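You operate a simulated robot arm through the tools that you are given. There is no shell and no other tool. Be economical: measure what you need, move in short steps, check, and stop when the job is done.

You are at the controls of a simulated two-armed robot. One attempt, no reset.

## Task
Top up the right red box with oil to between the marks.
Fine: use the green tank's oil plunger, spill nothing, and shut the lid again.

The check looks at the end state, three seconds after you hand in, the way a careful person would. Anything else that was tipped, shoved, dropped, spilled or broken makes it a failure. Lids that push on must go on centred and level and be pressed home; caps that screw on are set level and turned clockwise until they are tight.

## Robot
Two 7-joint arms with fingered hands on one trunk, on a base that drives. Base frame: it is fixed to the floor where the robot stands at the start and does not move with it; the origin is under the middle of the robot, x ahead of it, y to its left, z up; the surface under the hand at the start is at about z = 660. Readings come in mm, rad, newtons and seconds.
The left shoulder is at the start at [80, 198, 1465], the right one opposite. With the tool pointing down near the work surface each hand reaches from about 100 to 620 mm from the robot's upright axis, wherever it stands, measured 20 degrees to its own side. Places, roughly: green tank [700, 500, 1000]; left box lid [500, 500, 900]; left box tap [300, 500, 600]; middle box lid [500, 200, 900]; middle box tap [300, 200, 600]; right box lid [500, 0, 900]; right box tap [300, 0, 600]; right red box [500, 0, 800]. Payload 4 kg a hand.
The TCP of each hand is the grasp point between the finger pads, 26 mm short of the fingertips. In the tool frame z runs along the fingers and y along their closing line. Largest opening 132 mm; the body of the gripper starts 73 mm behind the TCP. The gripper is a hand of 4 fingers: y runs from the thumb to the fingers, the wrist lies at [0, 0, -239] in the tool frame, and closing takes about 1.5 s.
Orientation is told as [roll, pitch, yaw] about the base's x, y, z axes, in that order, counted from this pose: with the fingers straight down and closing along the base's y, the tool's x points along the base's -x, its y along +y and its z along -z.

## Interface
- The arms move only by the tool move_arm. It takes "left_rows", "right_rows" or both (then of equal length, played together; a hand with none holds still); each is a list of rows, each a list of 7 numbers: the shift along the tool's x, y, z in mm, then the turn, a rotation vector about the tool's x, y, z in rad, then the finger opening in mm, from 0 to 132. In form: [[x, y, z, rx, ry, rz, fingers], ...]. A call has 1 to 12 rows; each row is the pose to reach, as a shift and turn from the pose commanded when the call began, along the tool's axes at that moment. Rows are played at 5 a second. More than 50 mm and 0.15 rad between two rows, or a gripper value outside its range, and nothing of the call is played. Where a pose cannot be reached the arm comes as near as it can. A force on the tool above 40 N (or 10 N above the force at the start of the call, whichever is more), or a blocked arm, ends the call early, and 0.2 s more pass. Each finger travels about 72 mm/s and halts on what it meets, pressing with about 28 N; the grip force reading is that of the motor and also rises with nothing between the fingers. The clock runs only during rows and for 0.2 s after the last one: add rows that repeat a pose to give the fingers time. It gives the time, the measured TCP pose, the force on the tool (base axes), the opening and the grip force at its end, in the units of the frame above (readings bear some noise), with the torque about the TCP (base axes, N m) and any sound that the robot's microphone picked up.
- Cameras (640 x 400 px; columns grow to the right, rows downward): "scene" is now at [95.7, 27.5, 1614.7]; the picture's right is [0.40, -0.92, 0.00], its down [-0.75, -0.33, -0.57] and it looks along [0.52, 0.23, -0.82] (base axes); focal length 247 px, centre (320, 200). "left" rides on the left gripper at [-68, 2, -97] in its tool frame; the picture's right is [-0.03, -1.00, 0.00], its down [0.82, -0.02, -0.58] and it looks along [0.58, -0.02, 0.82] (tool axes); focal length 270 px, centre (320, 200). "right" rides on the right gripper at [68, 2, -97] in its tool frame; the picture's right is [-0.03, 1.00, 0.00], its down [-0.82, -0.02, -0.58] and it looks along [-0.58, -0.01, 0.82] (tool axes); focal length 270 px, centre (320, 200). There is no depth. A picture from a camera that has moved, and an enlarged one, comes with that camera's place and axes in the base frame and with its lens.
- capture(camera): a new picture of that camera. It takes no simulated time.
- slide_trunk(by): slides the trunk up (or, below 0, down) by that many mm; the arms and the scene camera ride with it, the base frame stays. It gives what a move gives, with no picture.
- drive_base(legs): drives the robot by 1 to 6 legs, each [ahead, left, turn to the left] in mm, mm and rad, along the robot's own axes; the way and the turn of a leg run together, so that a leg with both is an arc; at most 1500 mm and 3.142 rad a leg. The arms and the cameras ride along, it lands a little off, and it stops where it bumps. It gives what a move gives.
- hand_shape(shape, hand): the hand has 4 fingers and takes this shape, open, in about a second: jaw (thumb against the fingers, like two jaws); tri (thumb and two fingers); tip (a fingertip pinch); poke (one finger out to press); point (the index stretched); flat (the hand flat); cup (the hand cupped); fist (a fist). The gripper value then closes the fingers along that shape, each until it touches; the sizes above hold for jaw. It gives what a move gives, with no picture.
- pan_tilt(pan, tilt): turns the head with the scene camera to pan (to the left, within 1.501 rad either way) and tilt (down, from -0.506 to 1.204), counted from straight ahead of the robot. It gives what a move gives.
- close_up(camera, box): a new picture of the part [left, top, right, bottom] of that camera's present view, enlarged. It takes no simulated time.
- hand_in(): hands the job in; it is judged then, once.

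Go step by step. Nothing tells you exact positions but the pictures and the camera data: compare them with the known pose of the tool, close in by small moves and look again before you grip or let go. The budget is 120 turns and 100 pictures, counting those below and the enlarged ones. Unless the task says otherwise, let go and move clear before handing in, and close with one line.

The tools are called after "Request:" as a command line: name --argument value ..., lists and objects as JSON in quotes. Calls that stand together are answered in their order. move_arm: Moves the arms, as the interface text tells. Its arguments: {"type":"object","properties":{"left_rows":{"type":"array","items":{"type":"array","items":{"type":"number"}}},"right_rows":{"type":"array","items":{"type":"array","items":{"type":"number"}}}},"required":[]} The other tools are called the same way: slide_trunk (by) slides the trunk up or down; hand_shape (shape, hand) gives the hand a shape; drive_base (legs) drives the base; pan_tilt (pan, tilt) turns the head that bears the scene camera; capture (camera) takes a picture; close_up (camera, box) takes an enlarged picture of a part of a camera's view; hand_in () hands the job in.

At the start:

```text
clock: 0.0
left_eef_pos: [348.9, 169.0, 1000.5]
left_ee_rot: [-0.001, -0.001, 0.001]
left_ft_force: [-0.3, -0.4, 0.6]
left_wrist_torque: [-0.01, -0.02, 0.0]
left_gripper_width: 132.0
left_finger_force: 0.1
left_shape: jaw
right_eef_pos: [371.5, -111.7, 1000.3]
right_ee_rot: [0.0, 0.0, 0.001]
right_ft_force: [0.1, -0.7, -0.2]
right_wrist_torque: [0.0, -0.02, -0.04]
right_gripper_width: 131.7
right_finger_force: 0.0
right_shape: jaw
trunk travel left (down, up): [-775.0, 65.0]
robot x, y, heading: [1.8, -0.5, 0.001]
head pan, tilt: [0.415, 0.969]
```

scene: 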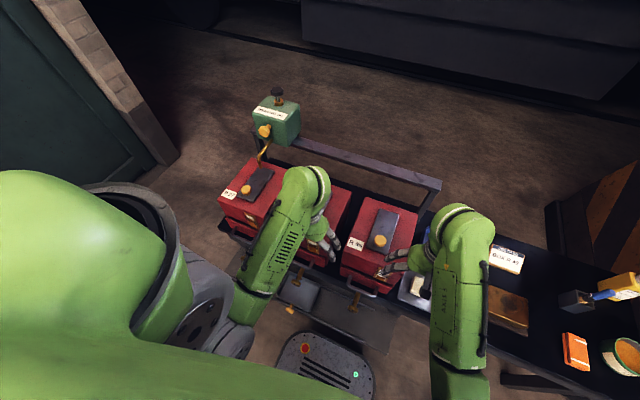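
right: 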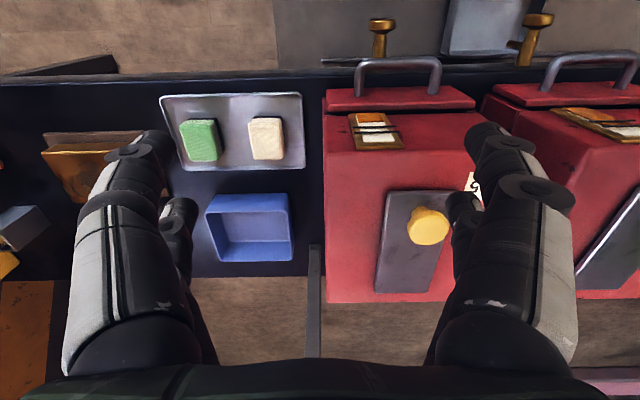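
left: 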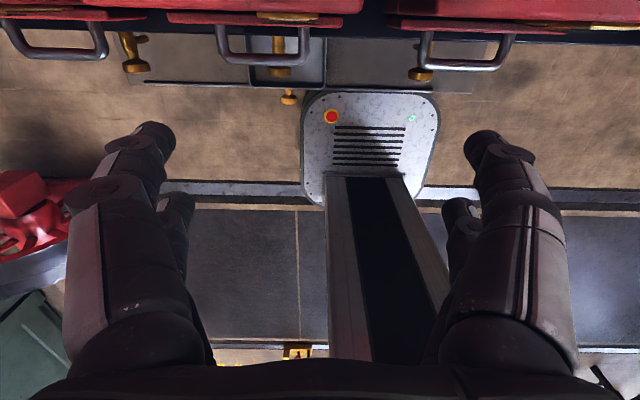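

I see three red boxes with lids and sight glasses, a green tank at the left rear, and tools to the right. I'll look closer at the tank, the boxes and the bench first.

Request:
close_up --camera "scene" --box '[200, 70, 360, 170]'

Request:
close_up --camera "scene" --box '[320, 180, 480, 280]'

Request:
close_up --camera "scene" --box '[480, 230, 640, 390]'

Request:
close_up --camera "right" --box '[320, 0, 640, 200]'

```text
4.00 times, centred on (280, 120) of scene
camera zoom: at [95.7, 27.5, 1614.7], right [0.4, -0.92, 0.0], down [-0.75, -0.33, -0.57], along [0.52, 0.23, -0.82], focal length 989 px, centre (480, 520)
```

zoom: 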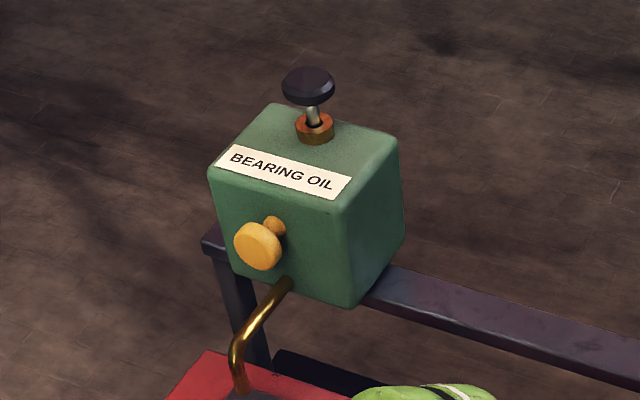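

```text
4.00 times, centred on (400, 230) of scene
camera zoom: at [95.7, 27.5, 1614.7], right [0.4, -0.92, 0.0], down [-0.75, -0.33, -0.57], along [0.52, 0.23, -0.82], focal length 989 px, centre (0, 80)
```

zoom: 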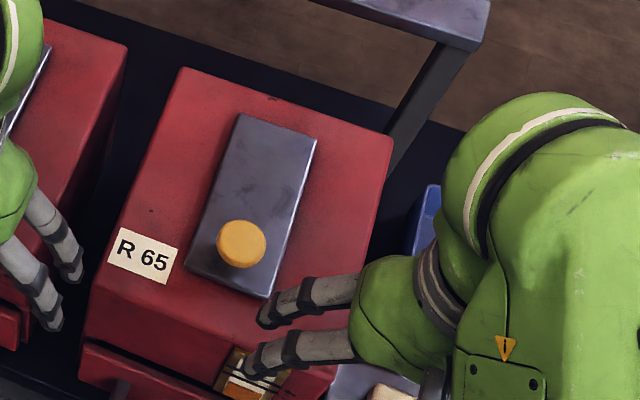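

```text
2.50 times, centred on (560, 310) of scene
camera zoom: at [95.7, 27.5, 1614.7], right [0.4, -0.92, 0.0], down [-0.75, -0.33, -0.57], along [0.52, 0.23, -0.82], focal length 618 px, centre (-280, -75)
```

zoom: 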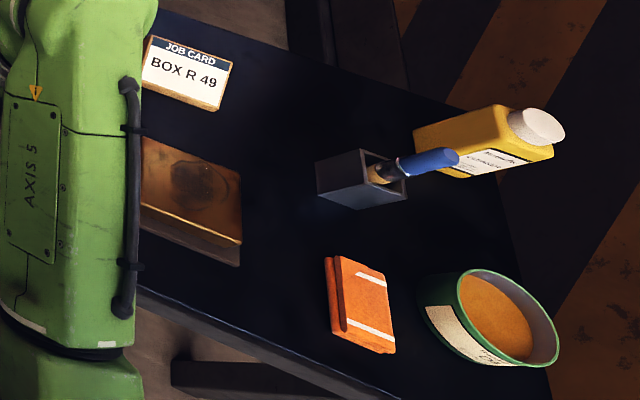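

```text
2.00 times, centred on (480, 100) of right
camera zoom: at [302.7, -110.6, 1096.8], right [0.03, 1.0, 0.0], down [0.82, -0.02, 0.58], along [0.58, -0.01, -0.82], focal length 541 px, centre (0, 400)
```

zoom: 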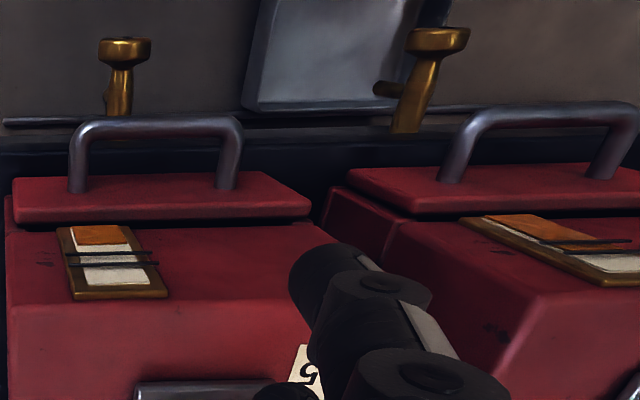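

The sight glass on the right box shows oil below the lower mark. The tank may slide along the rail. I'll raise the arms clear and get better views.

Request:
move_arm --left_rows '[[0, 0, -45, 0, 0, 0, 132], [30, 0, -90, 0, 0, 0, 132], [70, 30, -130, 0, 0, 0, 132], [100, 60, -150, 0, 0, 0, 132], [100, 80, -150, 0, 0, 0, 132]]' --right_rows '[[0, 0, -45, 0, 0, 0, 132], [30, -20, -90, 0, 0, 0, 132], [60, -50, -130, 0, 0, 0, 132], [90, -80, -150, 0, 0, 0, 132], [100, -120, -150, 0, 0, 0, 132]]'

Request:
capture --camera "scene"

```text
refused: row 2 steps farther than a row can; nothing moved
```

```text
92 pictures are left
camera scene: at [95.7, 27.5, 1614.7], right [0.4, -0.92, 0.0], down [-0.75, -0.33, -0.57], along [0.52, 0.23, -0.82], focal length 247 px, centre (320, 200)
```

scene: 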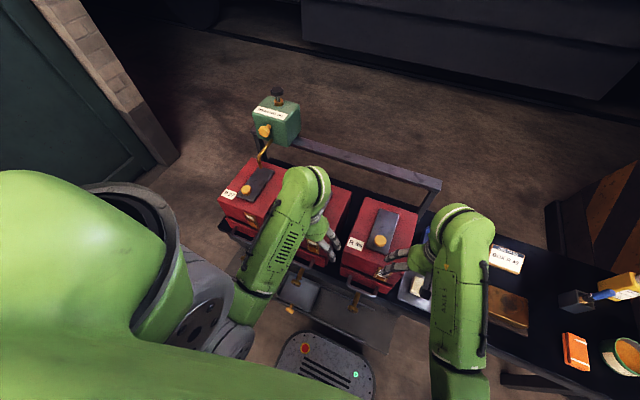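

The step was too long; I'll use smaller ones.

Request:
move_arm --left_rows '[[0, 0, -45, 0, 0, 0, 132], [20, 0, -85, 0, 0, 0, 132], [45, 20, -115, 0, 0, 0, 132], [70, 50, -140, 0, 0, 0, 132], [90, 85, -150, 0, 0, 0, 132], [100, 120, -150, 0, 0, 0, 132]]' --right_rows '[[0, 0, -45, 0, 0, 0, 132], [20, 0, -85, 0, 0, 0, 132], [45, -20, -115, 0, 0, 0, 132], [70, -50, -140, 0, 0, 0, 132], [90, -85, -150, 0, 0, 0, 132], [100, -120, -150, 0, 0, 0, 132]]'

Request:
capture --camera "scene"

Request:
capture --camera "right"

```text
clock: 1.4
left_eef_pos: [321.8, 226.4, 1044.0]
left_ee_rot: [0.002, -0.005, -0.021]
left_ft_force: [0.0, 0.4, 0.7]
left_wrist_torque: [0.01, 0.01, -0.01]
left_gripper_width: 132.0
left_finger_force: 0.1
left_shape: jaw
left hand out of reach, approached as far as the arm can: row 1, 2, 3, 4, 5, 6
right_eef_pos: [323.1, -228.7, 1045.0]
right_ee_rot: [0.0, -0.011, 0.054]
right_ft_force: [-0.2, -0.1, -0.1]
right_wrist_torque: [0.05, 0.02, 0.0]
right_gripper_width: 132.0
right_finger_force: 0.0
right_shape: jaw
right hand out of reach, approached as far as the arm can: row 1, 2, 3, 4, 5, 6
trunk travel left (down, up): [-775.0, 65.0]
robot x, y, heading: [0.4, 4.1, 0.003]
head pan, tilt: [0.415, 0.969]
```

```text
91 pictures are left
camera scene: at [94.5, 26.4, 1615.2], right [0.4, -0.92, 0.0], down [-0.75, -0.33, -0.57], along [0.52, 0.23, -0.82], focal length 247 px, centre (320, 200)
```

scene: 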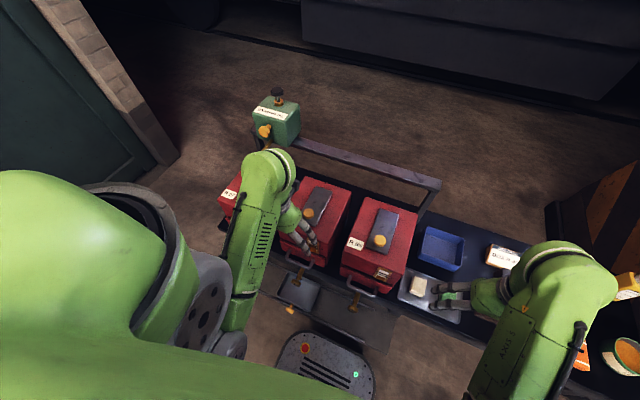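

```text
90 pictures are left
camera right: at [254.0, -230.7, 1141.2], right [-0.03, 1.0, 0.0], down [0.81, 0.02, 0.59], along [0.59, 0.02, -0.81], focal length 270 px, centre (320, 200)
```

right: 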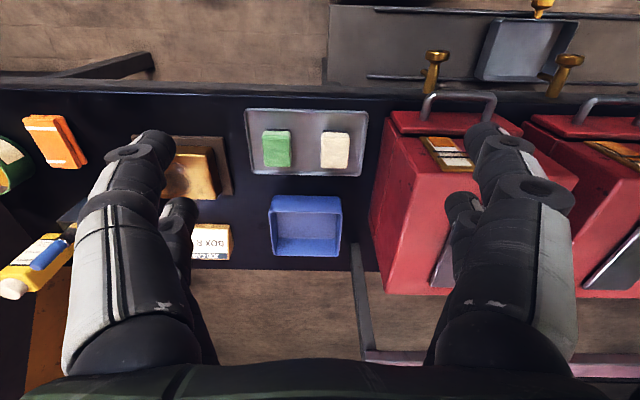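

The boxes are clearer now. I'll enlarge them.

Request:
close_up --camera "scene" --box '[320, 180, 440, 300]'

Request:
close_up --camera "right" --box '[370, 80, 610, 300]'

Request:
close_up --camera "scene" --box '[210, 80, 450, 230]'

```text
3.33 times, centred on (380, 240) of scene
camera zoom: at [94.5, 26.4, 1615.2], right [0.4, -0.92, 0.0], down [-0.75, -0.33, -0.57], along [0.52, 0.23, -0.82], focal length 824 px, centre (120, 67)
```

zoom: 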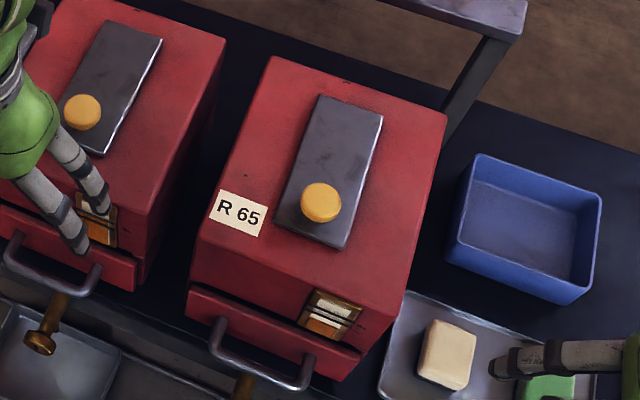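

```text
1.82 times, centred on (490, 190) of right
camera zoom: at [254.0, -230.7, 1141.2], right [-0.03, 1.0, 0.0], down [0.81, 0.02, 0.59], along [0.59, 0.02, -0.81], focal length 491 px, centre (11, 218)
```

zoom: 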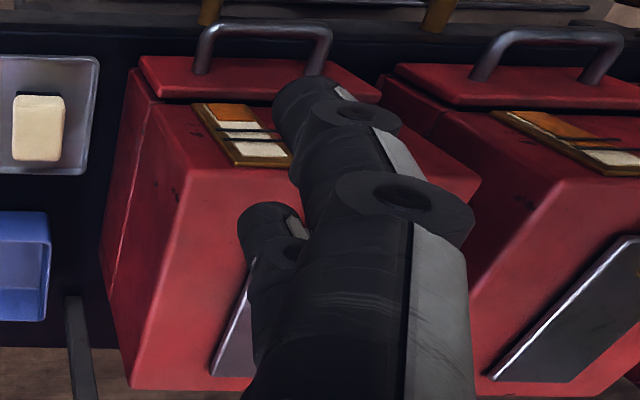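

```text
2.67 times, centred on (330, 155) of scene
camera zoom: at [94.5, 26.4, 1615.2], right [0.4, -0.92, 0.0], down [-0.75, -0.33, -0.57], along [0.52, 0.23, -0.82], focal length 659 px, centre (293, 320)
```

zoom: 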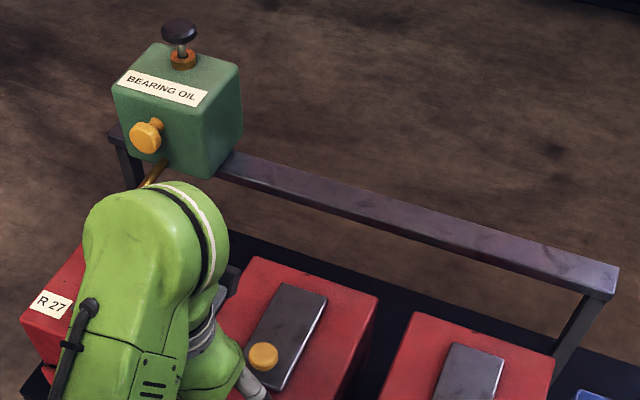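

I estimate the right lid plate at x 448–606, y −46…35, with its knob at about (480, −12, 905), and the rail at x≈710, z≈970. I'll move the right hand above the lid to see how it opens.

Request:
move_arm --right_rows '[[-20, 40, 8, 0, 0, 0, 132], [-40, 80, 15, 0, 0, 0, 132], [-60, 120, 22, 0, 0, 0, 132], [-80, 155, 30, 0, 0, -0.02, 132], [-95, 190, 38, 0, 0, -0.05, 132], [-110, 215, 42, 0, 0, -0.05, 132], [-110, 215, 42, 0, 0, -0.05, 132]]'

Request:
capture --camera "right"

Request:
capture --camera "left"

```text
clock: 3.0
left_eef_pos: [323.1, 228.0, 1042.2]
left_ee_rot: [-0.001, -0.003, -0.02]
left_ft_force: [0.1, 0.0, -0.1]
left_wrist_torque: [0.0, -0.01, 0.0]
left_gripper_width: 131.8
left_finger_force: 0.1
left_shape: jaw
right_eef_pos: [432.7, -28.4, 1004.2]
right_ee_rot: [-0.001, 0.0, 0.051]
right_ft_force: [-0.5, 0.0, -0.4]
right_wrist_torque: [0.0, 0.04, 0.01]
right_gripper_width: 132.0
right_finger_force: 0.1
right_shape: jaw
trunk travel left (down, up): [-775.0, 65.0]
robot x, y, heading: [1.0, 1.3, -0.006]
head pan, tilt: [0.415, 0.969]
```

```text
86 pictures are left
camera right: at [364.4, -28.8, 1100.4], right [-0.02, 1.0, 0.0], down [0.82, 0.02, 0.58], along [0.58, 0.01, -0.82], focal length 270 px, centre (320, 200)
```

right: 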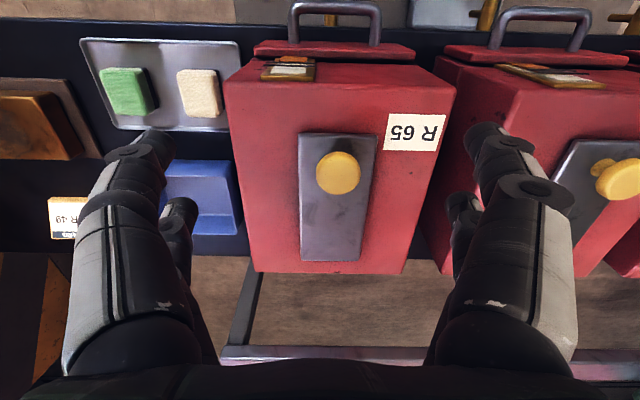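

```text
85 pictures are left
camera left: at [391.3, 228.4, 1138.3], right [0.0, -1.0, 0.0], down [-0.82, 0.0, 0.57], along [-0.57, 0.0, -0.82], focal length 270 px, centre (320, 200)
```

left: 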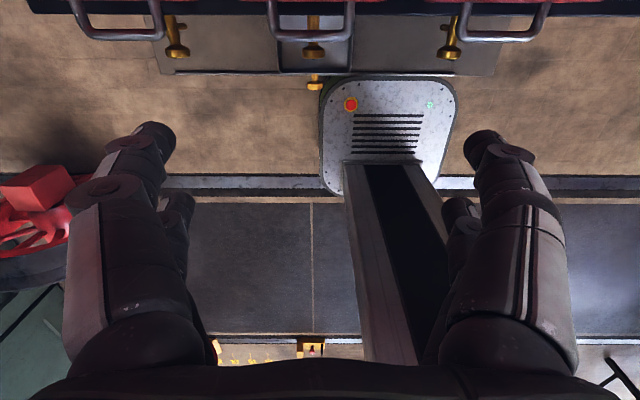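

Request:
close_up --camera "right" --box '[220, 30, 460, 280]'

Request:
close_up --camera "right" --box '[520, 120, 640, 300]'

```text
1.60 times, centred on (340, 155) of right
camera zoom: at [364.4, -28.8, 1100.4], right [-0.02, 1.0, 0.0], down [0.82, 0.02, 0.58], along [0.58, 0.01, -0.82], focal length 432 px, centre (288, 272)
```

zoom: 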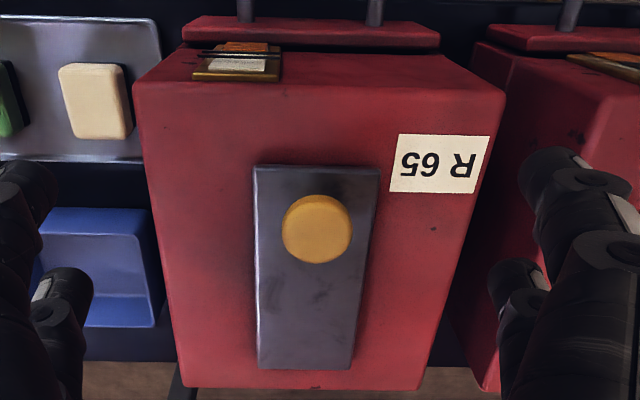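

```text
2.22 times, centred on (580, 210) of right
camera zoom: at [364.4, -28.8, 1100.4], right [-0.02, 1.0, 0.0], down [0.82, 0.02, 0.58], along [0.58, 0.01, -0.82], focal length 601 px, centre (-258, 178)
```

zoom: 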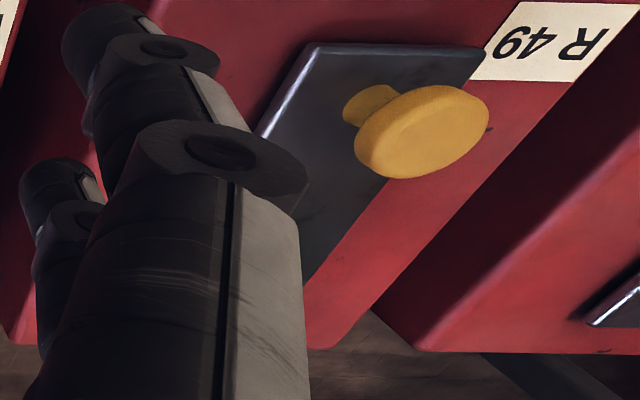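

Labels: left R 27, middle R 49, right R 65. The task and the place list name the right box (y=0), so R 65 it is. The lid knob is at about (475, −12, 900). I'll lower the right hand over it and check.

Request:
move_arm --right_rows '[[-21, 7, 10, 0, 0, 0, 132], [-43, 14.5, 20, 0, 0, 0.05, 90], [-43, 14.5, 55, 0, 0, 0.05, 90], [-43, 14.5, 80, 0, 0, 0.05, 90], [-43, 14.5, 80, 0, 0, 0.05, 90]]'

Request:
capture --camera "right"

```text
clock: 4.2
left_eef_pos: [323.4, 227.2, 1041.4]
left_ee_rot: [0.001, -0.004, -0.023]
left_ft_force: [0.6, 0.4, -0.1]
left_wrist_torque: [-0.02, 0.0, -0.01]
left_gripper_width: 132.1
left_finger_force: 0.1
left_shape: jaw
right_eef_pos: [475.7, -9.7, 924.4]
right_ee_rot: [0.001, 0.001, 0.0]
right_ft_force: [0.3, -0.6, 0.7]
right_wrist_torque: [-0.01, 0.03, 0.01]
right_gripper_width: 90.2
right_finger_force: 0.1
right_shape: jaw
trunk travel left (down, up): [-775.0, 65.0]
robot x, y, heading: [0.6, 0.3, 0.0]
head pan, tilt: [0.415, 0.969]
```

```text
82 pictures are left
camera right: at [407.2, -8.0, 1020.2], right [0.03, 1.0, 0.0], down [0.82, -0.02, 0.58], along [0.58, -0.01, -0.82], focal length 270 px, centre (320, 200)
```

right: 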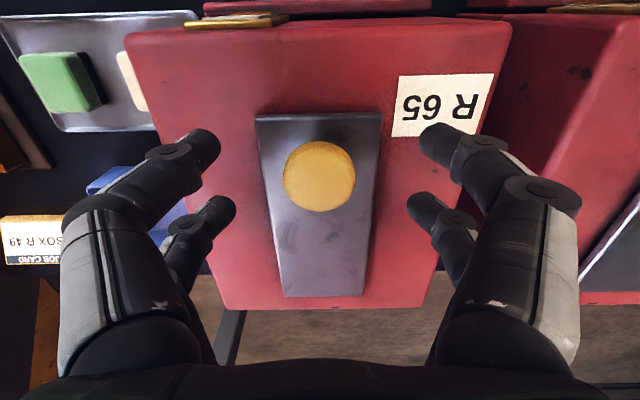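

The knob is centred between the fingers. I'll go down and grip it.

Request:
move_arm --right_rows '[[0, 0, 14, 0, 0, 0, 90], [0, 0, 27, 0, 0, 0, 90], [0, 0, 27, 0, 0, 0, 60], [0, 0, 27, 0, 0, 0, 40], [0, 0, 27, 0, 0, 0, 25], [0, 0, 27, 0, 0, 0, 20], [0, 0, 27, 0, 0, 0, 20]]'

Request:
capture --camera "right"

```text
clock: 5.8
left_eef_pos: [322.7, 228.5, 1042.8]
left_ee_rot: [-0.001, -0.005, -0.022]
left_ft_force: [0.6, -0.3, -0.4]
left_wrist_torque: [0.0, -0.01, -0.01]
left_gripper_width: 132.1
left_finger_force: 0.0
left_shape: jaw
right_eef_pos: [473.6, -10.3, 899.4]
right_ee_rot: [0.002, -0.003, 0.001]
right_ft_force: [1.4, 2.3, 16.9]
right_wrist_torque: [0.21, -0.1, -0.1]
right_gripper_width: 53.1
right_finger_force: 28.0
right_shape: jaw
trunk travel left (down, up): [-775.0, 65.0]
robot x, y, heading: [-0.2, 1.7, 0.002]
head pan, tilt: [0.415, 0.969]
```

```text
81 pictures are left
camera right: at [405.7, -7.7, 995.7], right [0.03, 1.0, 0.0], down [0.81, -0.02, 0.58], along [0.58, -0.01, -0.81], focal length 270 px, centre (320, 200)
```

right: 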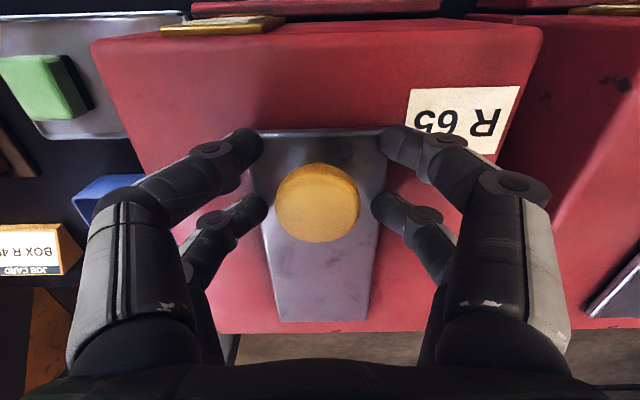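

The fingertips seem to be stopped by the lid plate, not the knob. I'll open a little, lift about 10 mm and close again.

Request:
move_arm --right_rows '[[0, 0, 0, 0, 0, 0, 70], [0, 0, -12, 0, 0, 0, 70], [0, 0, -12, 0, 0, 0, 45], [0, 0, -12, 0, 0, 0, 30], [0, 0, -12, 0, 0, 0, 20], [0, 0, -12, 0, 0, 0, 15], [0, 0, -12, 0, 0, 0, 15]]'

Request:
capture --camera "right"

```text
clock: 7.4
left_eef_pos: [323.0, 227.4, 1042.1]
left_ee_rot: [-0.002, -0.003, -0.02]
left_ft_force: [-1.2, -0.6, -0.1]
left_wrist_torque: [-0.04, 0.01, 0.0]
left_gripper_width: 132.1
left_finger_force: 0.0
left_shape: jaw
right_eef_pos: [474.2, -9.9, 908.8]
right_ee_rot: [-0.001, 0.001, 0.001]
right_ft_force: [0.0, -0.6, -0.1]
right_wrist_torque: [0.0, 0.03, -0.04]
right_gripper_width: 15.6
right_finger_force: 0.0
right_shape: jaw
trunk travel left (down, up): [-775.0, 65.0]
robot x, y, heading: [-0.3, 3.1, 0.002]
head pan, tilt: [0.415, 0.969]
```

```text
80 pictures are left
camera right: at [406.8, -8.4, 1005.9], right [0.03, 1.0, 0.0], down [0.82, -0.02, 0.58], along [0.58, -0.01, -0.82], focal length 270 px, centre (320, 200)
```

right: 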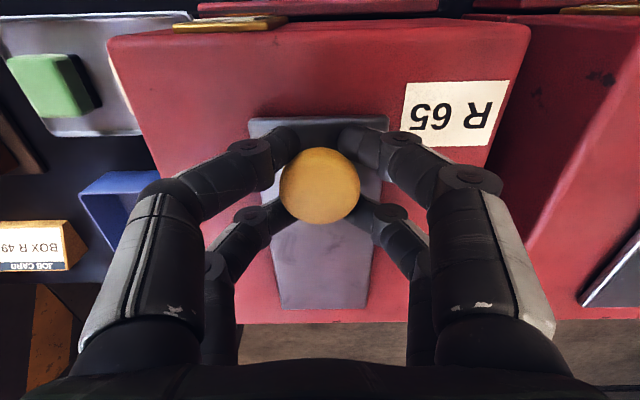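

The finger pairs straddle the stem under the knob head, which forms a cage around it. I'll test a small lift to see whether the lid hinges.

Request:
move_arm --right_rows '[[0, 0, -5, 0, 0, 0, 10], [0, 0, -10, 0, 0, 0, 10], [0, 0, -15, 0, 0, 0, 10], [0, 0, -20, 0, 0, 0, 10], [0, 0, -20, 0, 0, 0, 10]]'

Request:
capture --camera "right"

```text
clock: 8.0
left_eef_pos: [324.7, 227.3, 1040.4]
left_ee_rot: [-0.001, 0.001, -0.025]
left_ft_force: [0.1, 0.6, -0.1]
left_wrist_torque: [0.04, 0.01, 0.01]
left_gripper_width: 131.9
left_finger_force: 0.0
left_shape: jaw
right_eef_pos: [470.2, -11.5, 907.5]
right_ee_rot: [-0.011, 0.026, 0.001]
right_ft_force: [0.8, 5.2, -28.0]
right_wrist_torque: [-0.01, 0.1, 0.08]
right_gripper_width: 4.7
right_finger_force: 27.2
right_shape: jaw
trunk travel left (down, up): [-775.0, 65.0]
robot x, y, heading: [-1.0, -0.8, -0.001]
head pan, tilt: [0.415, 0.969]
stopped in row 2 (right hand): the force on the tool passed its limit at 44 N (the readings are from after the stop); the commanded pose is now the measured one
```

```text
79 pictures are left
camera right: at [404.2, -8.8, 1005.8], right [0.02, 1.0, -0.01], down [0.83, -0.01, 0.56], along [0.56, -0.02, -0.83], focal length 270 px, centre (320, 200)
```

right: 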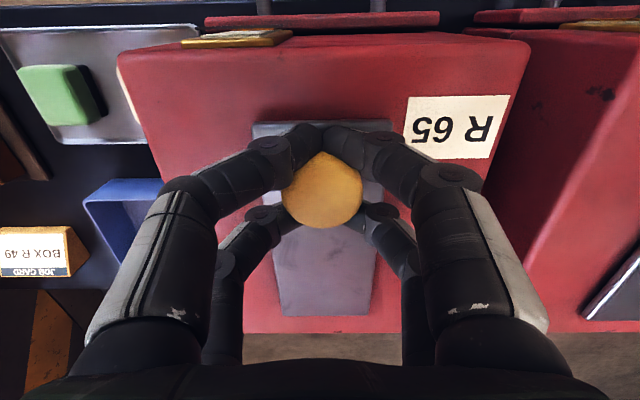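

It does not lift, so it is not a rear hinge. I'll relax and try a gentle slide toward the robot.

Request:
move_arm --right_rows '[[0, 0, 3, 0, 0.02, 0, 12], [5, 0, 3, 0, 0.02, 0, 12], [10, 0, 3, 0, 0.02, 0, 12], [15, 0, 3, 0, 0.02, 0, 12], [20, 0, 3, 0, 0.02, 0, 12], [20, 0, 3, 0, 0.02, 0, 12]]'

Request:
capture --camera "right"

```text
clock: 9.4
left_eef_pos: [322.9, 226.3, 1042.0]
left_ee_rot: [-0.001, -0.001, -0.021]
left_ft_force: [0.3, -0.9, 0.3]
left_wrist_torque: [0.02, -0.01, -0.01]
left_gripper_width: 132.0
left_finger_force: 0.3
left_shape: jaw
right_eef_pos: [451.6, -11.3, 909.2]
right_ee_rot: [-0.004, 0.038, 0.002]
right_ft_force: [0.6, -2.2, -11.1]
right_wrist_torque: [-0.15, 0.03, 0.02]
right_gripper_width: 11.3
right_finger_force: 0.1
right_shape: jaw
trunk travel left (down, up): [-775.0, 65.0]
robot x, y, heading: [1.8, 4.1, 0.002]
head pan, tilt: [0.415, 0.969]
```

```text
78 pictures are left
camera right: at [386.8, -9.6, 1008.6], right [0.02, 1.0, -0.01], down [0.84, -0.02, 0.55], along [0.55, -0.02, -0.84], focal length 270 px, centre (320, 200)
```

right: 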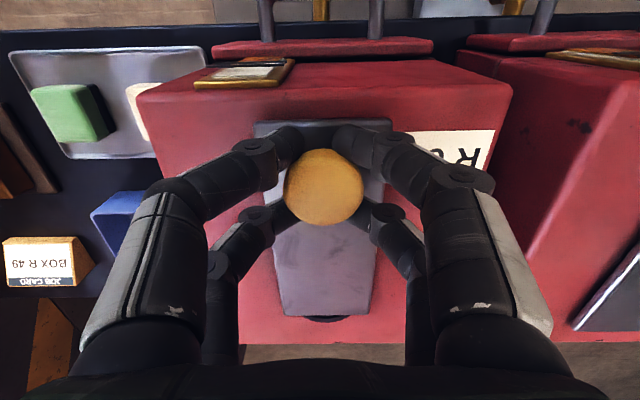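

It slides toward me and a dark opening shows behind it. I'll keep sliding until it is open.

Request:
move_arm --right_rows '[[5, 0, 2, 0, -0.02, 0, 12], [15, 0, 2, 0, -0.038, 0, 12], [25, 0, 2, 0, -0.038, 0, 12], [35, 0, 2, 0, -0.038, 0, 12], [45, 0, 2, 0, -0.038, 0, 12], [55, 0, 2, 0, -0.038, 0, 12], [65, 0, 2, 0, -0.038, 0, 12], [65, 0, 2, 0, -0.038, 0, 12]]'

Request:
capture --camera "right"

```text
clock: 11.2
left_eef_pos: [323.3, 227.1, 1041.8]
left_ee_rot: [0.0, 0.001, -0.026]
left_ft_force: [0.5, 0.9, -0.7]
left_wrist_torque: [0.01, -0.01, -0.02]
left_gripper_width: 131.7
left_finger_force: 0.1
left_shape: jaw
right_eef_pos: [384.9, -10.2, 909.5]
right_ee_rot: [-0.005, -0.001, 0.002]
right_ft_force: [-0.8, 0.8, -2.2]
right_wrist_torque: [0.02, 0.07, 0.0]
right_gripper_width: 12.8
right_finger_force: 0.1
right_shape: jaw
trunk travel left (down, up): [-775.0, 65.0]
robot x, y, heading: [-1.2, 2.2, -0.0]
head pan, tilt: [0.415, 0.969]
```

```text
77 pictures are left
camera right: at [316.8, -9.3, 1006.2], right [0.02, 1.0, -0.01], down [0.82, -0.02, 0.58], along [0.58, -0.02, -0.82], focal length 270 px, centre (320, 200)
```

right: 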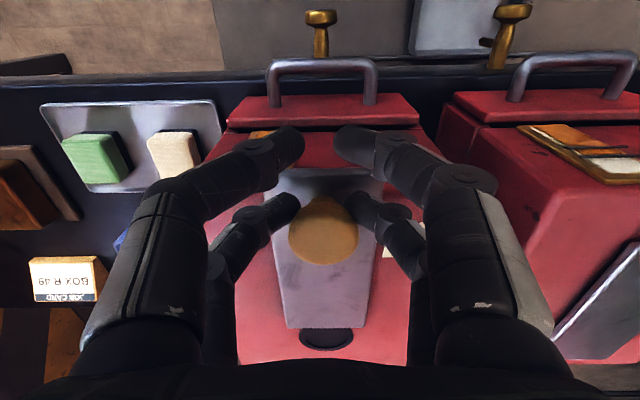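

The filler hole at x≈590 is now uncovered. I'll pull a little farther to find the stop.

Request:
move_arm --right_rows '[[8, 0, 0, 0, 0, 0, 12], [16, 0, 0, 0, 0, 0, 12], [24, 0, 0, 0, 0, 0, 12], [24, 0, 0, 0, 0, 0, 12]]'

Request:
capture --camera "right"

```text
clock: 12.2
left_eef_pos: [323.1, 226.1, 1042.6]
left_ee_rot: [0.002, -0.002, -0.022]
left_ft_force: [-0.7, -0.5, -0.3]
left_wrist_torque: [-0.01, 0.0, 0.0]
left_gripper_width: 131.8
left_finger_force: 0.1
left_shape: jaw
right_eef_pos: [361.7, -12.5, 910.2]
right_ee_rot: [-0.006, -0.004, 0.001]
right_ft_force: [0.6, -0.5, 0.5]
right_wrist_torque: [0.0, -0.02, 0.0]
right_gripper_width: 12.4
right_finger_force: 0.0
right_shape: jaw
trunk travel left (down, up): [-775.0, 65.0]
robot x, y, heading: [1.0, 0.7, 0.003]
head pan, tilt: [0.415, 0.969]
```

```text
76 pictures are left
camera right: at [292.6, -9.3, 1006.8], right [0.02, 1.0, -0.01], down [0.81, -0.02, 0.58], along [0.58, -0.02, -0.81], focal length 270 px, centre (320, 200)
```

right: 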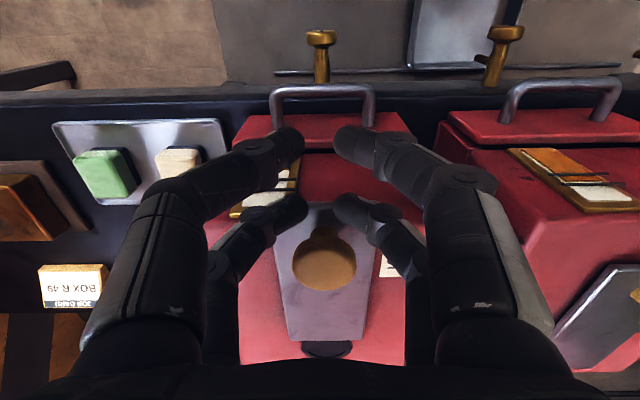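

The knob stayed at x≈406, so the lid is at its stop. I'll lift the right hand away and check with the scene camera.

Request:
move_arm --right_rows '[[8, 0, -10, 0, 0, 0, 40], [8, 0, -40, 0, 0, 0, 70], [8, -20, -80, 0, 0, 0, 90], [8, -60, -105, 0, 0, 0, 90], [8, -105, -120, 0, 0, 0, 90], [8, -150, -130, 0, 0, 0, 90], [8, -195, -130, 0, 0, 0, 90]]'

Request:
close_up --camera "scene" --box '[310, 170, 470, 300]'

```text
clock: 13.8
left_eef_pos: [322.0, 225.9, 1041.8]
left_ee_rot: [0.0, -0.001, -0.024]
left_ft_force: [-0.3, 0.0, 0.4]
left_wrist_torque: [0.02, -0.01, -0.04]
left_gripper_width: 132.1
left_finger_force: 0.0
left_shape: jaw
right_eef_pos: [353.5, -206.2, 1039.1]
right_ee_rot: [-0.005, -0.007, 0.003]
right_ft_force: [0.1, 0.6, -0.1]
right_wrist_torque: [0.01, 0.03, 0.01]
right_gripper_width: 89.8
right_finger_force: 0.0
right_shape: jaw
trunk travel left (down, up): [-775.0, 65.0]
robot x, y, heading: [2.4, -1.2, 0.003]
head pan, tilt: [0.415, 0.969]
```

```text
3.08 times, centred on (390, 235) of scene
camera zoom: at [95.6, 26.9, 1614.7], right [0.4, -0.92, 0.0], down [-0.75, -0.33, -0.57], along [0.52, 0.23, -0.82], focal length 761 px, centre (105, 92)
```

zoom: 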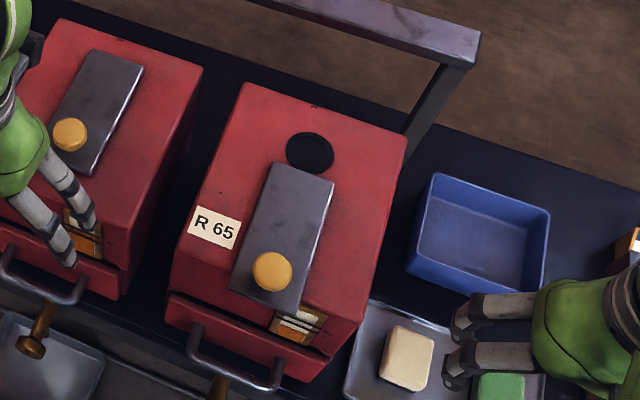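

The hole is fully uncovered at about (583, −12), right under where the spout will run. Next I'll bring the left hand round to point forward, so its camera can view the tank.

Request:
move_arm --left_rows '[[-13, 15, -3, 0, -0.14, 0, 132], [-26, 30, -6, 0, -0.28, 0, 132], [-40, 45, -10, 0, -0.42, 0, 132], [-53, 60, -13, 0, -0.56, 0, 132], [-66, 76, -16, 0, -0.7, 0, 132], [-80, 92, -20, 0, -0.84, 0, 132], [-93, 108, -23, 0, -0.98, 0, 132], [-106, 124, -26, 0, -1.12, 0, 132], [-120, 140, -30, 0, -1.26, 0, 132], [-133, 156, -34, 0, -1.4, 0, 132], [-147, 172, -38, 0, -1.54, 0, 132], [-147, 172, -38, 0, -1.54, 0, 132]]'

Request:
capture --camera "left"

Request:
capture --camera "scene"

```text
clock: 14.5
left_eef_pos: [356.6, 209.3, 1042.1]
left_ee_rot: [-0.005, -0.31, -0.209]
left_ft_force: [-0.4, -0.3, -0.8]
left_wrist_torque: [0.01, -0.06, 0.01]
left_gripper_width: 131.9
left_finger_force: 0.0
left_shape: jaw
right_eef_pos: [352.4, -206.8, 1037.6]
right_ee_rot: [-0.004, -0.007, 0.004]
right_ft_force: [-0.4, 0.3, 0.6]
right_wrist_torque: [0.03, -0.02, 0.01]
right_gripper_width: 89.5
right_finger_force: 0.1
right_shape: jaw
trunk travel left (down, up): [-775.0, 65.0]
robot x, y, heading: [3.9, 0.7, -0.005]
head pan, tilt: [0.415, 0.969]
stopped in row 3 (left hand): the arm was blocked; the commanded pose is now the measured one
```

```text
74 pictures are left
camera left: at [391.9, 204.0, 1154.6], right [-0.18, -0.98, 0.01], down [-0.94, 0.18, 0.3], along [-0.3, 0.04, -0.95], focal length 270 px, centre (320, 200)
```

left: 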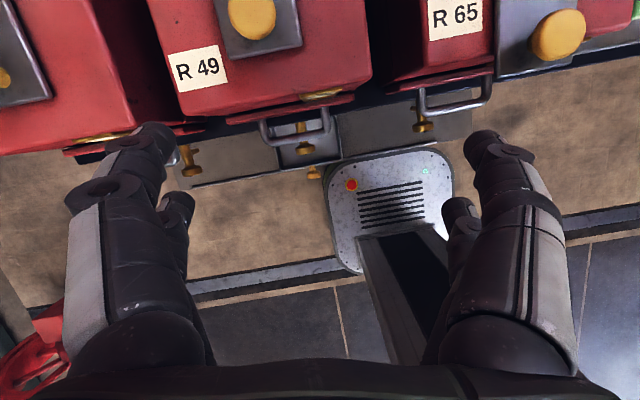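

```text
73 pictures are left
camera scene: at [96.0, 27.3, 1613.0], right [0.4, -0.92, 0.0], down [-0.75, -0.33, -0.57], along [0.52, 0.23, -0.82], focal length 247 px, centre (320, 200)
```

scene: 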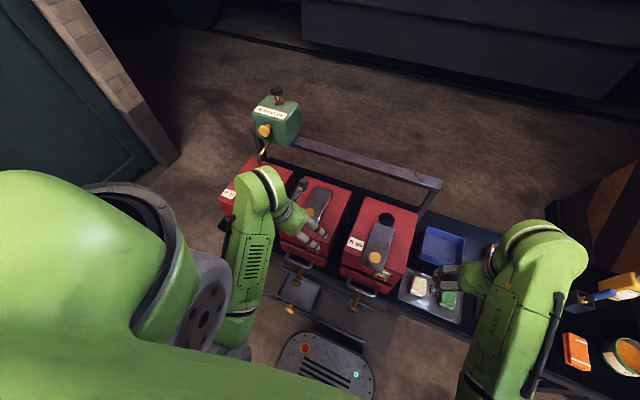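

The arm got blocked near its folded limit. I'll extend it forward first and straighten the yaw, then tilt.

Request:
move_arm --left_rows '[[-24, 20, 13, -0.016, 0, -0.05, 132], [-47, 42, 26, -0.032, 0, -0.1, 132], [-70, 63, 38, -0.048, 0, -0.15, 132], [-94, 84, 51, -0.064, 0, -0.2, 132], [-94, 84, 51, -0.064, 0, -0.2, 132]]'

```text
clock: 15.7
left_eef_pos: [476.3, 270.9, 1026.1]
left_ee_rot: [-0.004, -0.31, 0.005]
left_ft_force: [0.6, -0.5, -0.4]
left_wrist_torque: [0.01, 0.04, -0.01]
left_gripper_width: 132.1
left_finger_force: 0.0
left_shape: jaw
right_eef_pos: [352.9, -206.3, 1039.7]
right_ee_rot: [-0.006, -0.006, 0.001]
right_ft_force: [0.3, -0.5, -0.2]
right_wrist_torque: [0.0, 0.0, 0.02]
right_gripper_width: 89.7
right_finger_force: 0.1
right_shape: jaw
trunk travel left (down, up): [-775.0, 65.0]
robot x, y, heading: [3.9, -3.2, 0.004]
head pan, tilt: [0.415, 0.969]
```

Request:
move_arm --left_rows '[[-5, 14, -3, 0, -0.13, 0, 132], [-10, 28, -7, 0, -0.26, 0, 132], [-15, 43, -10, 0, -0.4, 0, 132], [-20, 57, -14, 0, -0.53, 0, 132], [-25, 72, -17, 0, -0.66, 0, 132], [-31, 86, -21, 0, -0.8, 0, 132], [-36, 100, -24, 0, -0.93, 0, 132], [-41, 115, -28, 0, -1.06, 0, 132], [-46, 129, -31, 0, -1.2, 0, 132], [-46, 129, -31, 0, -1.2, 0, 132]]'

Request:
capture --camera "left"

```text
clock: 17.9
left_eef_pos: [486.0, 194.2, 1030.7]
left_ee_rot: [-0.084, -1.513, 0.089]
left_ft_force: [-0.9, 0.4, 0.2]
left_wrist_torque: [-0.04, -0.01, -0.01]
left_gripper_width: 132.1
left_finger_force: 0.1
left_shape: jaw
left hand out of reach, approached as far as the arm can: row 4, 5, 6, 7, 8, 9, 10
right_eef_pos: [351.8, -207.2, 1039.7]
right_ee_rot: [-0.005, -0.009, 0.002]
right_ft_force: [-0.1, -0.2, 0.0]
right_wrist_torque: [-0.02, -0.01, 0.03]
right_gripper_width: 89.6
right_finger_force: 0.1
right_shape: jaw
trunk travel left (down, up): [-775.0, 65.0]
robot x, y, heading: [-1.6, -0.6, -0.001]
head pan, tilt: [0.415, 0.969]
```

```text
72 pictures are left
camera left: at [394.2, 195.5, 1103.8], right [0.01, -1.0, 0.03], down [-0.62, -0.03, -0.78], along [0.78, -0.01, -0.62], focal length 270 px, centre (320, 200)
```

left: 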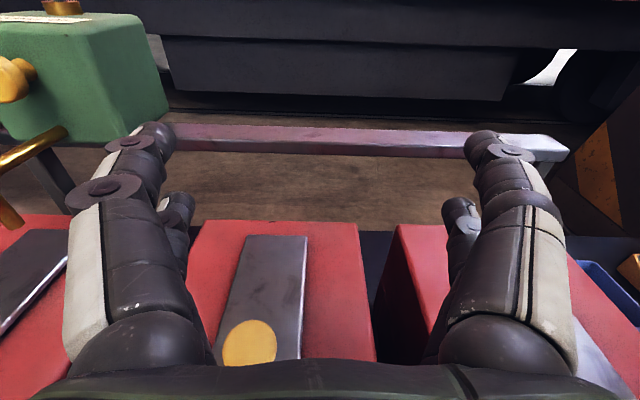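

The knob on the tank is at about (672, 502, 1020) and the spout tip at about (585, 493, 916). This pose works only in front of the shoulder, so I'll drive left so that the left arm faces the tank.

Request:
drive_base --legs '[[0, 260, 0]]'

Request:
capture --camera "left"

Request:
capture --camera "scene"

```text
clock: 19.8
left_eef_pos: [489.0, 449.0, 1032.2]
left_ee_rot: [-0.035, -1.511, 0.042]
left_ft_force: [-0.1, -0.3, -0.2]
left_wrist_torque: [0.0, -0.01, 0.0]
left_gripper_width: 131.8
left_finger_force: 0.1
left_shape: jaw
right_eef_pos: [353.0, 49.4, 1039.3]
right_ee_rot: [-0.002, -0.007, -0.002]
right_ft_force: [-0.1, 0.1, 0.2]
right_wrist_torque: [0.03, -0.03, -0.05]
right_gripper_width: 89.8
right_finger_force: 0.1
right_shape: jaw
trunk travel left (down, up): [-775.0, 65.0]
robot x, y, heading: [1.5, 257.0, 0.002]
head pan, tilt: [0.415, 0.969]
```

```text
71 pictures are left
camera left: at [397.2, 452.4, 1104.1], right [0.01, -1.0, 0.03], down [-0.62, -0.03, -0.78], along [0.78, -0.01, -0.62], focal length 270 px, centre (320, 200)
```

left: 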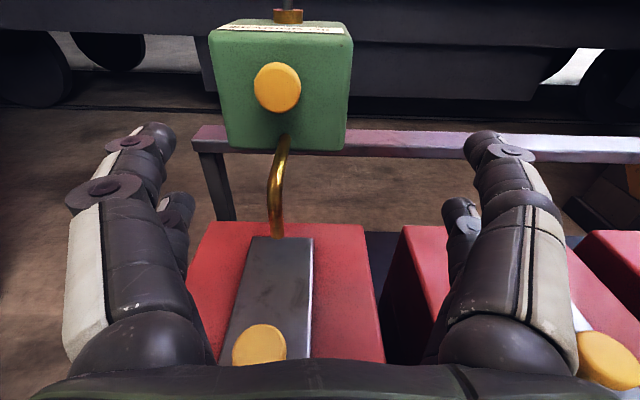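

```text
70 pictures are left
camera scene: at [95.7, 282.8, 1614.8], right [0.4, -0.92, 0.0], down [-0.76, -0.33, -0.57], along [0.52, 0.23, -0.82], focal length 247 px, centre (320, 200)
```

scene: 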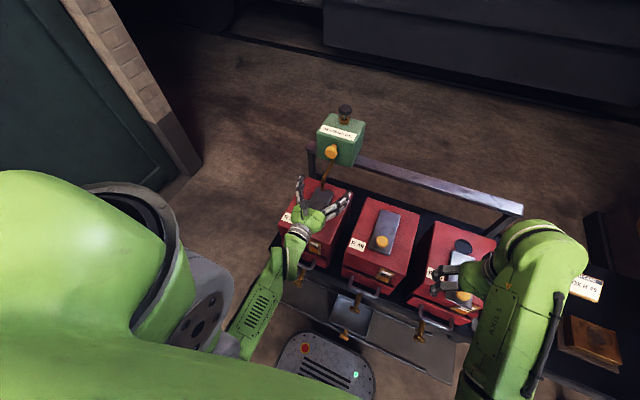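

The knob is at about (672, 493, 1021). I'll move the left hand to just in front of it.

Request:
move_arm --left_rows '[[1, 11, 25, 0, 0, 0, 120], [3, 22, 50, 0, 0, 0, 110], [4, 33, 75, 0, 0, 0, 100], [5, 44, 100, 0, 0, 0, 100], [5, 44, 125, 0, 0, 0, 100], [5, 44, 125, 0, 0, 0, 100]]'

Request:
capture --camera "left"

```text
clock: 21.2
left_eef_pos: [614.9, 470.9, 1024.0]
left_ee_rot: [-1.083, -1.564, 1.138]
left_ft_force: [-0.2, 0.1, 0.3]
left_wrist_torque: [-0.02, 0.04, -0.01]
left_gripper_width: 100.3
left_finger_force: 0.0
left_shape: jaw
left hand out of reach, approached as far as the arm can: row 1, 2, 3, 4, 5, 6
right_eef_pos: [352.4, 52.0, 1039.2]
right_ee_rot: [-0.005, -0.007, -0.002]
right_ft_force: [0.8, 0.3, -0.7]
right_wrist_torque: [-0.02, 0.0, -0.04]
right_gripper_width: 90.0
right_finger_force: 0.0
right_shape: jaw
trunk travel left (down, up): [-775.0, 65.0]
robot x, y, heading: [3.5, 258.5, -0.007]
head pan, tilt: [0.415, 0.969]
```

```text
69 pictures are left
camera left: at [518.7, 468.3, 1091.4], right [0.06, -1.0, 0.03], down [-0.58, -0.06, -0.81], along [0.81, 0.03, -0.58], focal length 270 px, centre (320, 200)
```

left: 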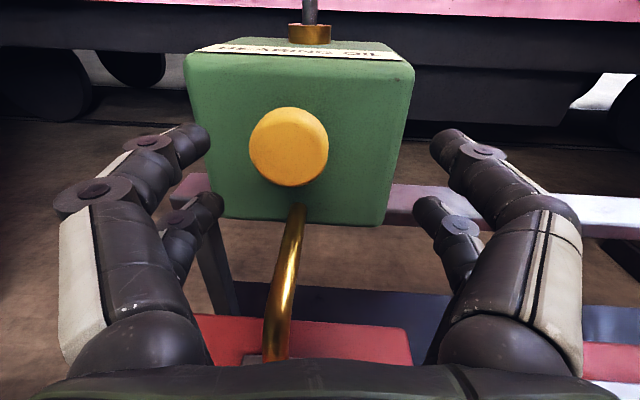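

The arm's sideways limit is a bit short, so I'll drive 40 mm more to the left and re-check.

Request:
drive_base --legs '[[0, 45, 0]]'

Request:
capture --camera "left"

```text
clock: 22.1
left_eef_pos: [615.1, 505.3, 1025.1]
left_ee_rot: [0.756, -1.568, -0.698]
left_ft_force: [0.3, -1.0, -0.5]
left_wrist_torque: [0.0, -0.01, 0.06]
left_gripper_width: 100.2
left_finger_force: 0.0
left_shape: jaw
right_eef_pos: [352.1, 88.0, 1036.7]
right_ee_rot: [0.004, -0.006, -0.002]
right_ft_force: [0.3, -1.2, 0.2]
right_wrist_torque: [0.06, 0.0, 0.0]
right_gripper_width: 89.9
right_finger_force: 0.0
right_shape: jaw
trunk travel left (down, up): [-775.0, 65.0]
robot x, y, heading: [-2.4, 303.0, -0.003]
head pan, tilt: [0.415, 0.969]
```

```text
68 pictures are left
camera left: at [518.9, 502.6, 1093.2], right [0.06, -1.0, 0.02], down [-0.58, -0.05, -0.81], along [0.81, 0.03, -0.58], focal length 270 px, centre (320, 200)
```

left: 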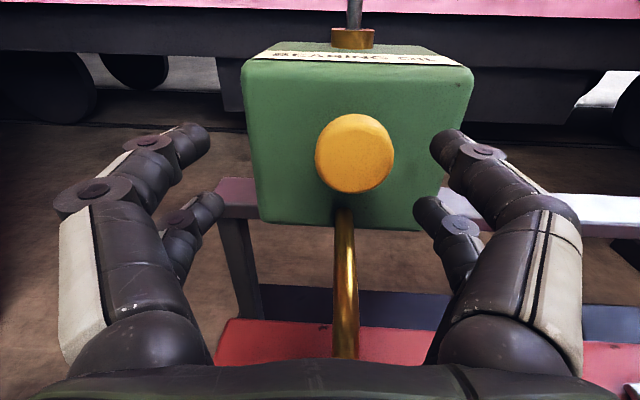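

Now I'll advance around the knob with the fingers at 100 mm.

Request:
move_arm --left_rows '[[2, -10, 10, 0, 0, 0, 100], [5, -19, 20, 0, 0, 0, 100], [5, -19, 36, 0, 0, 0, 100], [5, -19, 52, 0, 0, 0, 100], [5, -19, 52, 0, 0, 0, 100]]'

Request:
capture --camera "left"

```text
clock: 23.0
left_eef_pos: [655.8, 498.2, 1018.5]
left_ee_rot: [-1.404, -1.563, 1.458]
left_ft_force: [-9.4, 2.0, 2.1]
left_wrist_torque: [-0.14, 0.01, -0.57]
left_gripper_width: 99.8
left_finger_force: 0.0
left_shape: jaw
right_eef_pos: [350.3, 97.9, 1040.1]
right_ee_rot: [-0.008, -0.012, -0.001]
right_ft_force: [0.9, -0.2, 0.3]
right_wrist_torque: [-0.04, 0.0, 0.01]
right_gripper_width: 89.7
right_finger_force: 0.0
right_shape: jaw
trunk travel left (down, up): [-775.0, 65.0]
robot x, y, heading: [1.1, 301.8, -0.001]
head pan, tilt: [0.415, 0.969]
stopped in row 4 (left hand): the force on the tool passed its limit at 47 N (the readings are from after the stop); the commanded pose is now the measured one
```

```text
67 pictures are left
camera left: at [559.0, 496.8, 1086.4], right [0.05, -1.0, 0.03], down [-0.58, -0.06, -0.81], along [0.82, 0.02, -0.58], focal length 270 px, centre (320, 200)
```

left: 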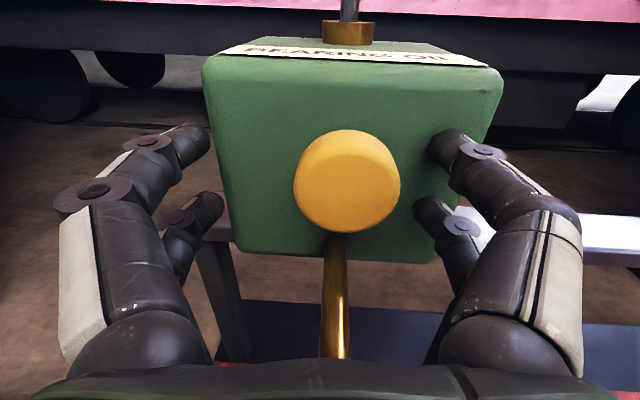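

Fingertips just touched the tank face (x≈682). The knob head is at about (653, 489, 1030). I'll back off 4 mm, centre and close.

Request:
move_arm --left_rows '[[-2, -2, -5, 0, 0, 0, 100], [-11, -9, -5, 0, 0, 0, 90], [-11, -9, -4, 0, 0, 0, 70], [-11, -9, -4, 0, 0, 0, 50], [-11, -9, -4, 0, 0, 0, 35], [-11, -9, -4, 0, 0, 0, 22], [-11, -9, -4, 0, 0, 0, 15], [-11, -9, -4, 0, 0, 0, 15]]'

Request:
capture --camera "left"

```text
clock: 24.8
left_eef_pos: [654.8, 487.0, 1027.3]
left_ee_rot: [-0.895, -1.564, 0.949]
left_ft_force: [0.2, 0.2, 0.0]
left_wrist_torque: [0.0, -0.01, 0.0]
left_gripper_width: 15.4
left_finger_force: 0.1
left_shape: jaw
right_eef_pos: [352.6, 95.6, 1040.5]
right_ee_rot: [-0.005, -0.007, -0.001]
right_ft_force: [0.1, -0.3, -0.2]
right_wrist_torque: [0.06, 0.01, 0.01]
right_gripper_width: 89.8
right_finger_force: 0.0
right_shape: jaw
trunk travel left (down, up): [-775.0, 65.0]
robot x, y, heading: [4.5, 301.1, -0.004]
head pan, tilt: [0.415, 0.969]
```

```text
66 pictures are left
camera left: at [558.9, 485.2, 1096.1], right [0.05, -1.0, 0.03], down [-0.58, -0.06, -0.81], along [0.81, 0.03, -0.58], focal length 270 px, centre (320, 200)
```

left: 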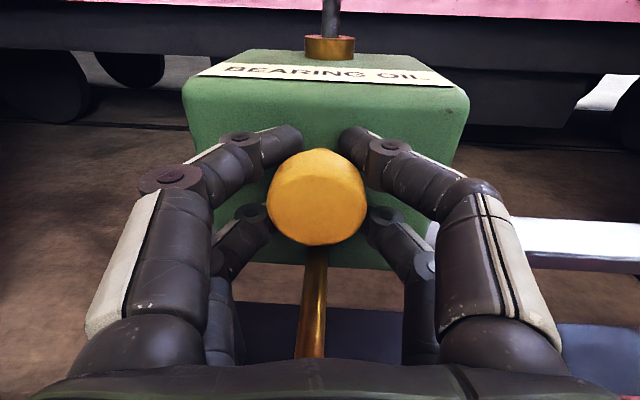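

The knob is caged. I'll test a gentle slide along the rail to the right.

Request:
move_arm --left_rows '[[0, -8, 0, 0, 0, 0, 12], [0, -16, 0, 0, 0, 0, 12], [0, -24, 0, 0, 0, 0, 12], [0, -32, 0, 0, 0, 0, 12], [0, -40, 0, 0, 0, 0, 12], [0, -40, 0, 0, 0, 0, 12]]'

Request:
capture --camera "left"

```text
clock: 26.2
left_eef_pos: [656.8, 447.2, 1029.1]
left_ee_rot: [-0.902, -1.565, 0.952]
left_ft_force: [-2.8, 2.5, -0.8]
left_wrist_torque: [-0.01, -0.03, -0.03]
left_gripper_width: 12.7
left_finger_force: 0.1
left_shape: jaw
right_eef_pos: [350.9, 96.4, 1038.8]
right_ee_rot: [-0.005, -0.007, -0.001]
right_ft_force: [0.8, 0.2, -0.5]
right_wrist_torque: [-0.03, -0.01, -0.03]
right_gripper_width: 89.7
right_finger_force: 0.0
right_shape: jaw
trunk travel left (down, up): [-775.0, 65.0]
robot x, y, heading: [-0.3, 306.4, 0.001]
head pan, tilt: [0.415, 0.969]
```

```text
65 pictures are left
camera left: at [560.7, 445.0, 1096.5], right [0.05, -1.0, 0.03], down [-0.58, -0.06, -0.81], along [0.81, 0.03, -0.58], focal length 270 px, centre (320, 200)
```

left: 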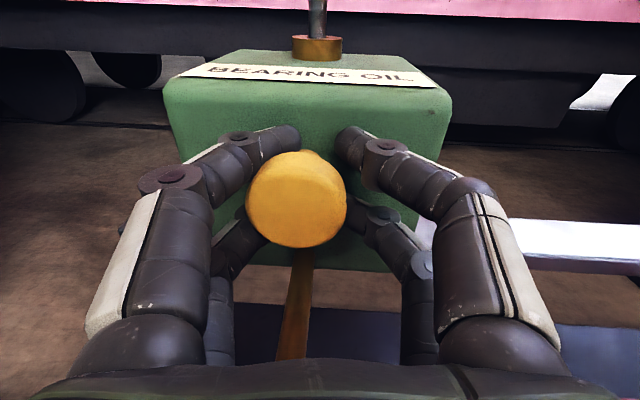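

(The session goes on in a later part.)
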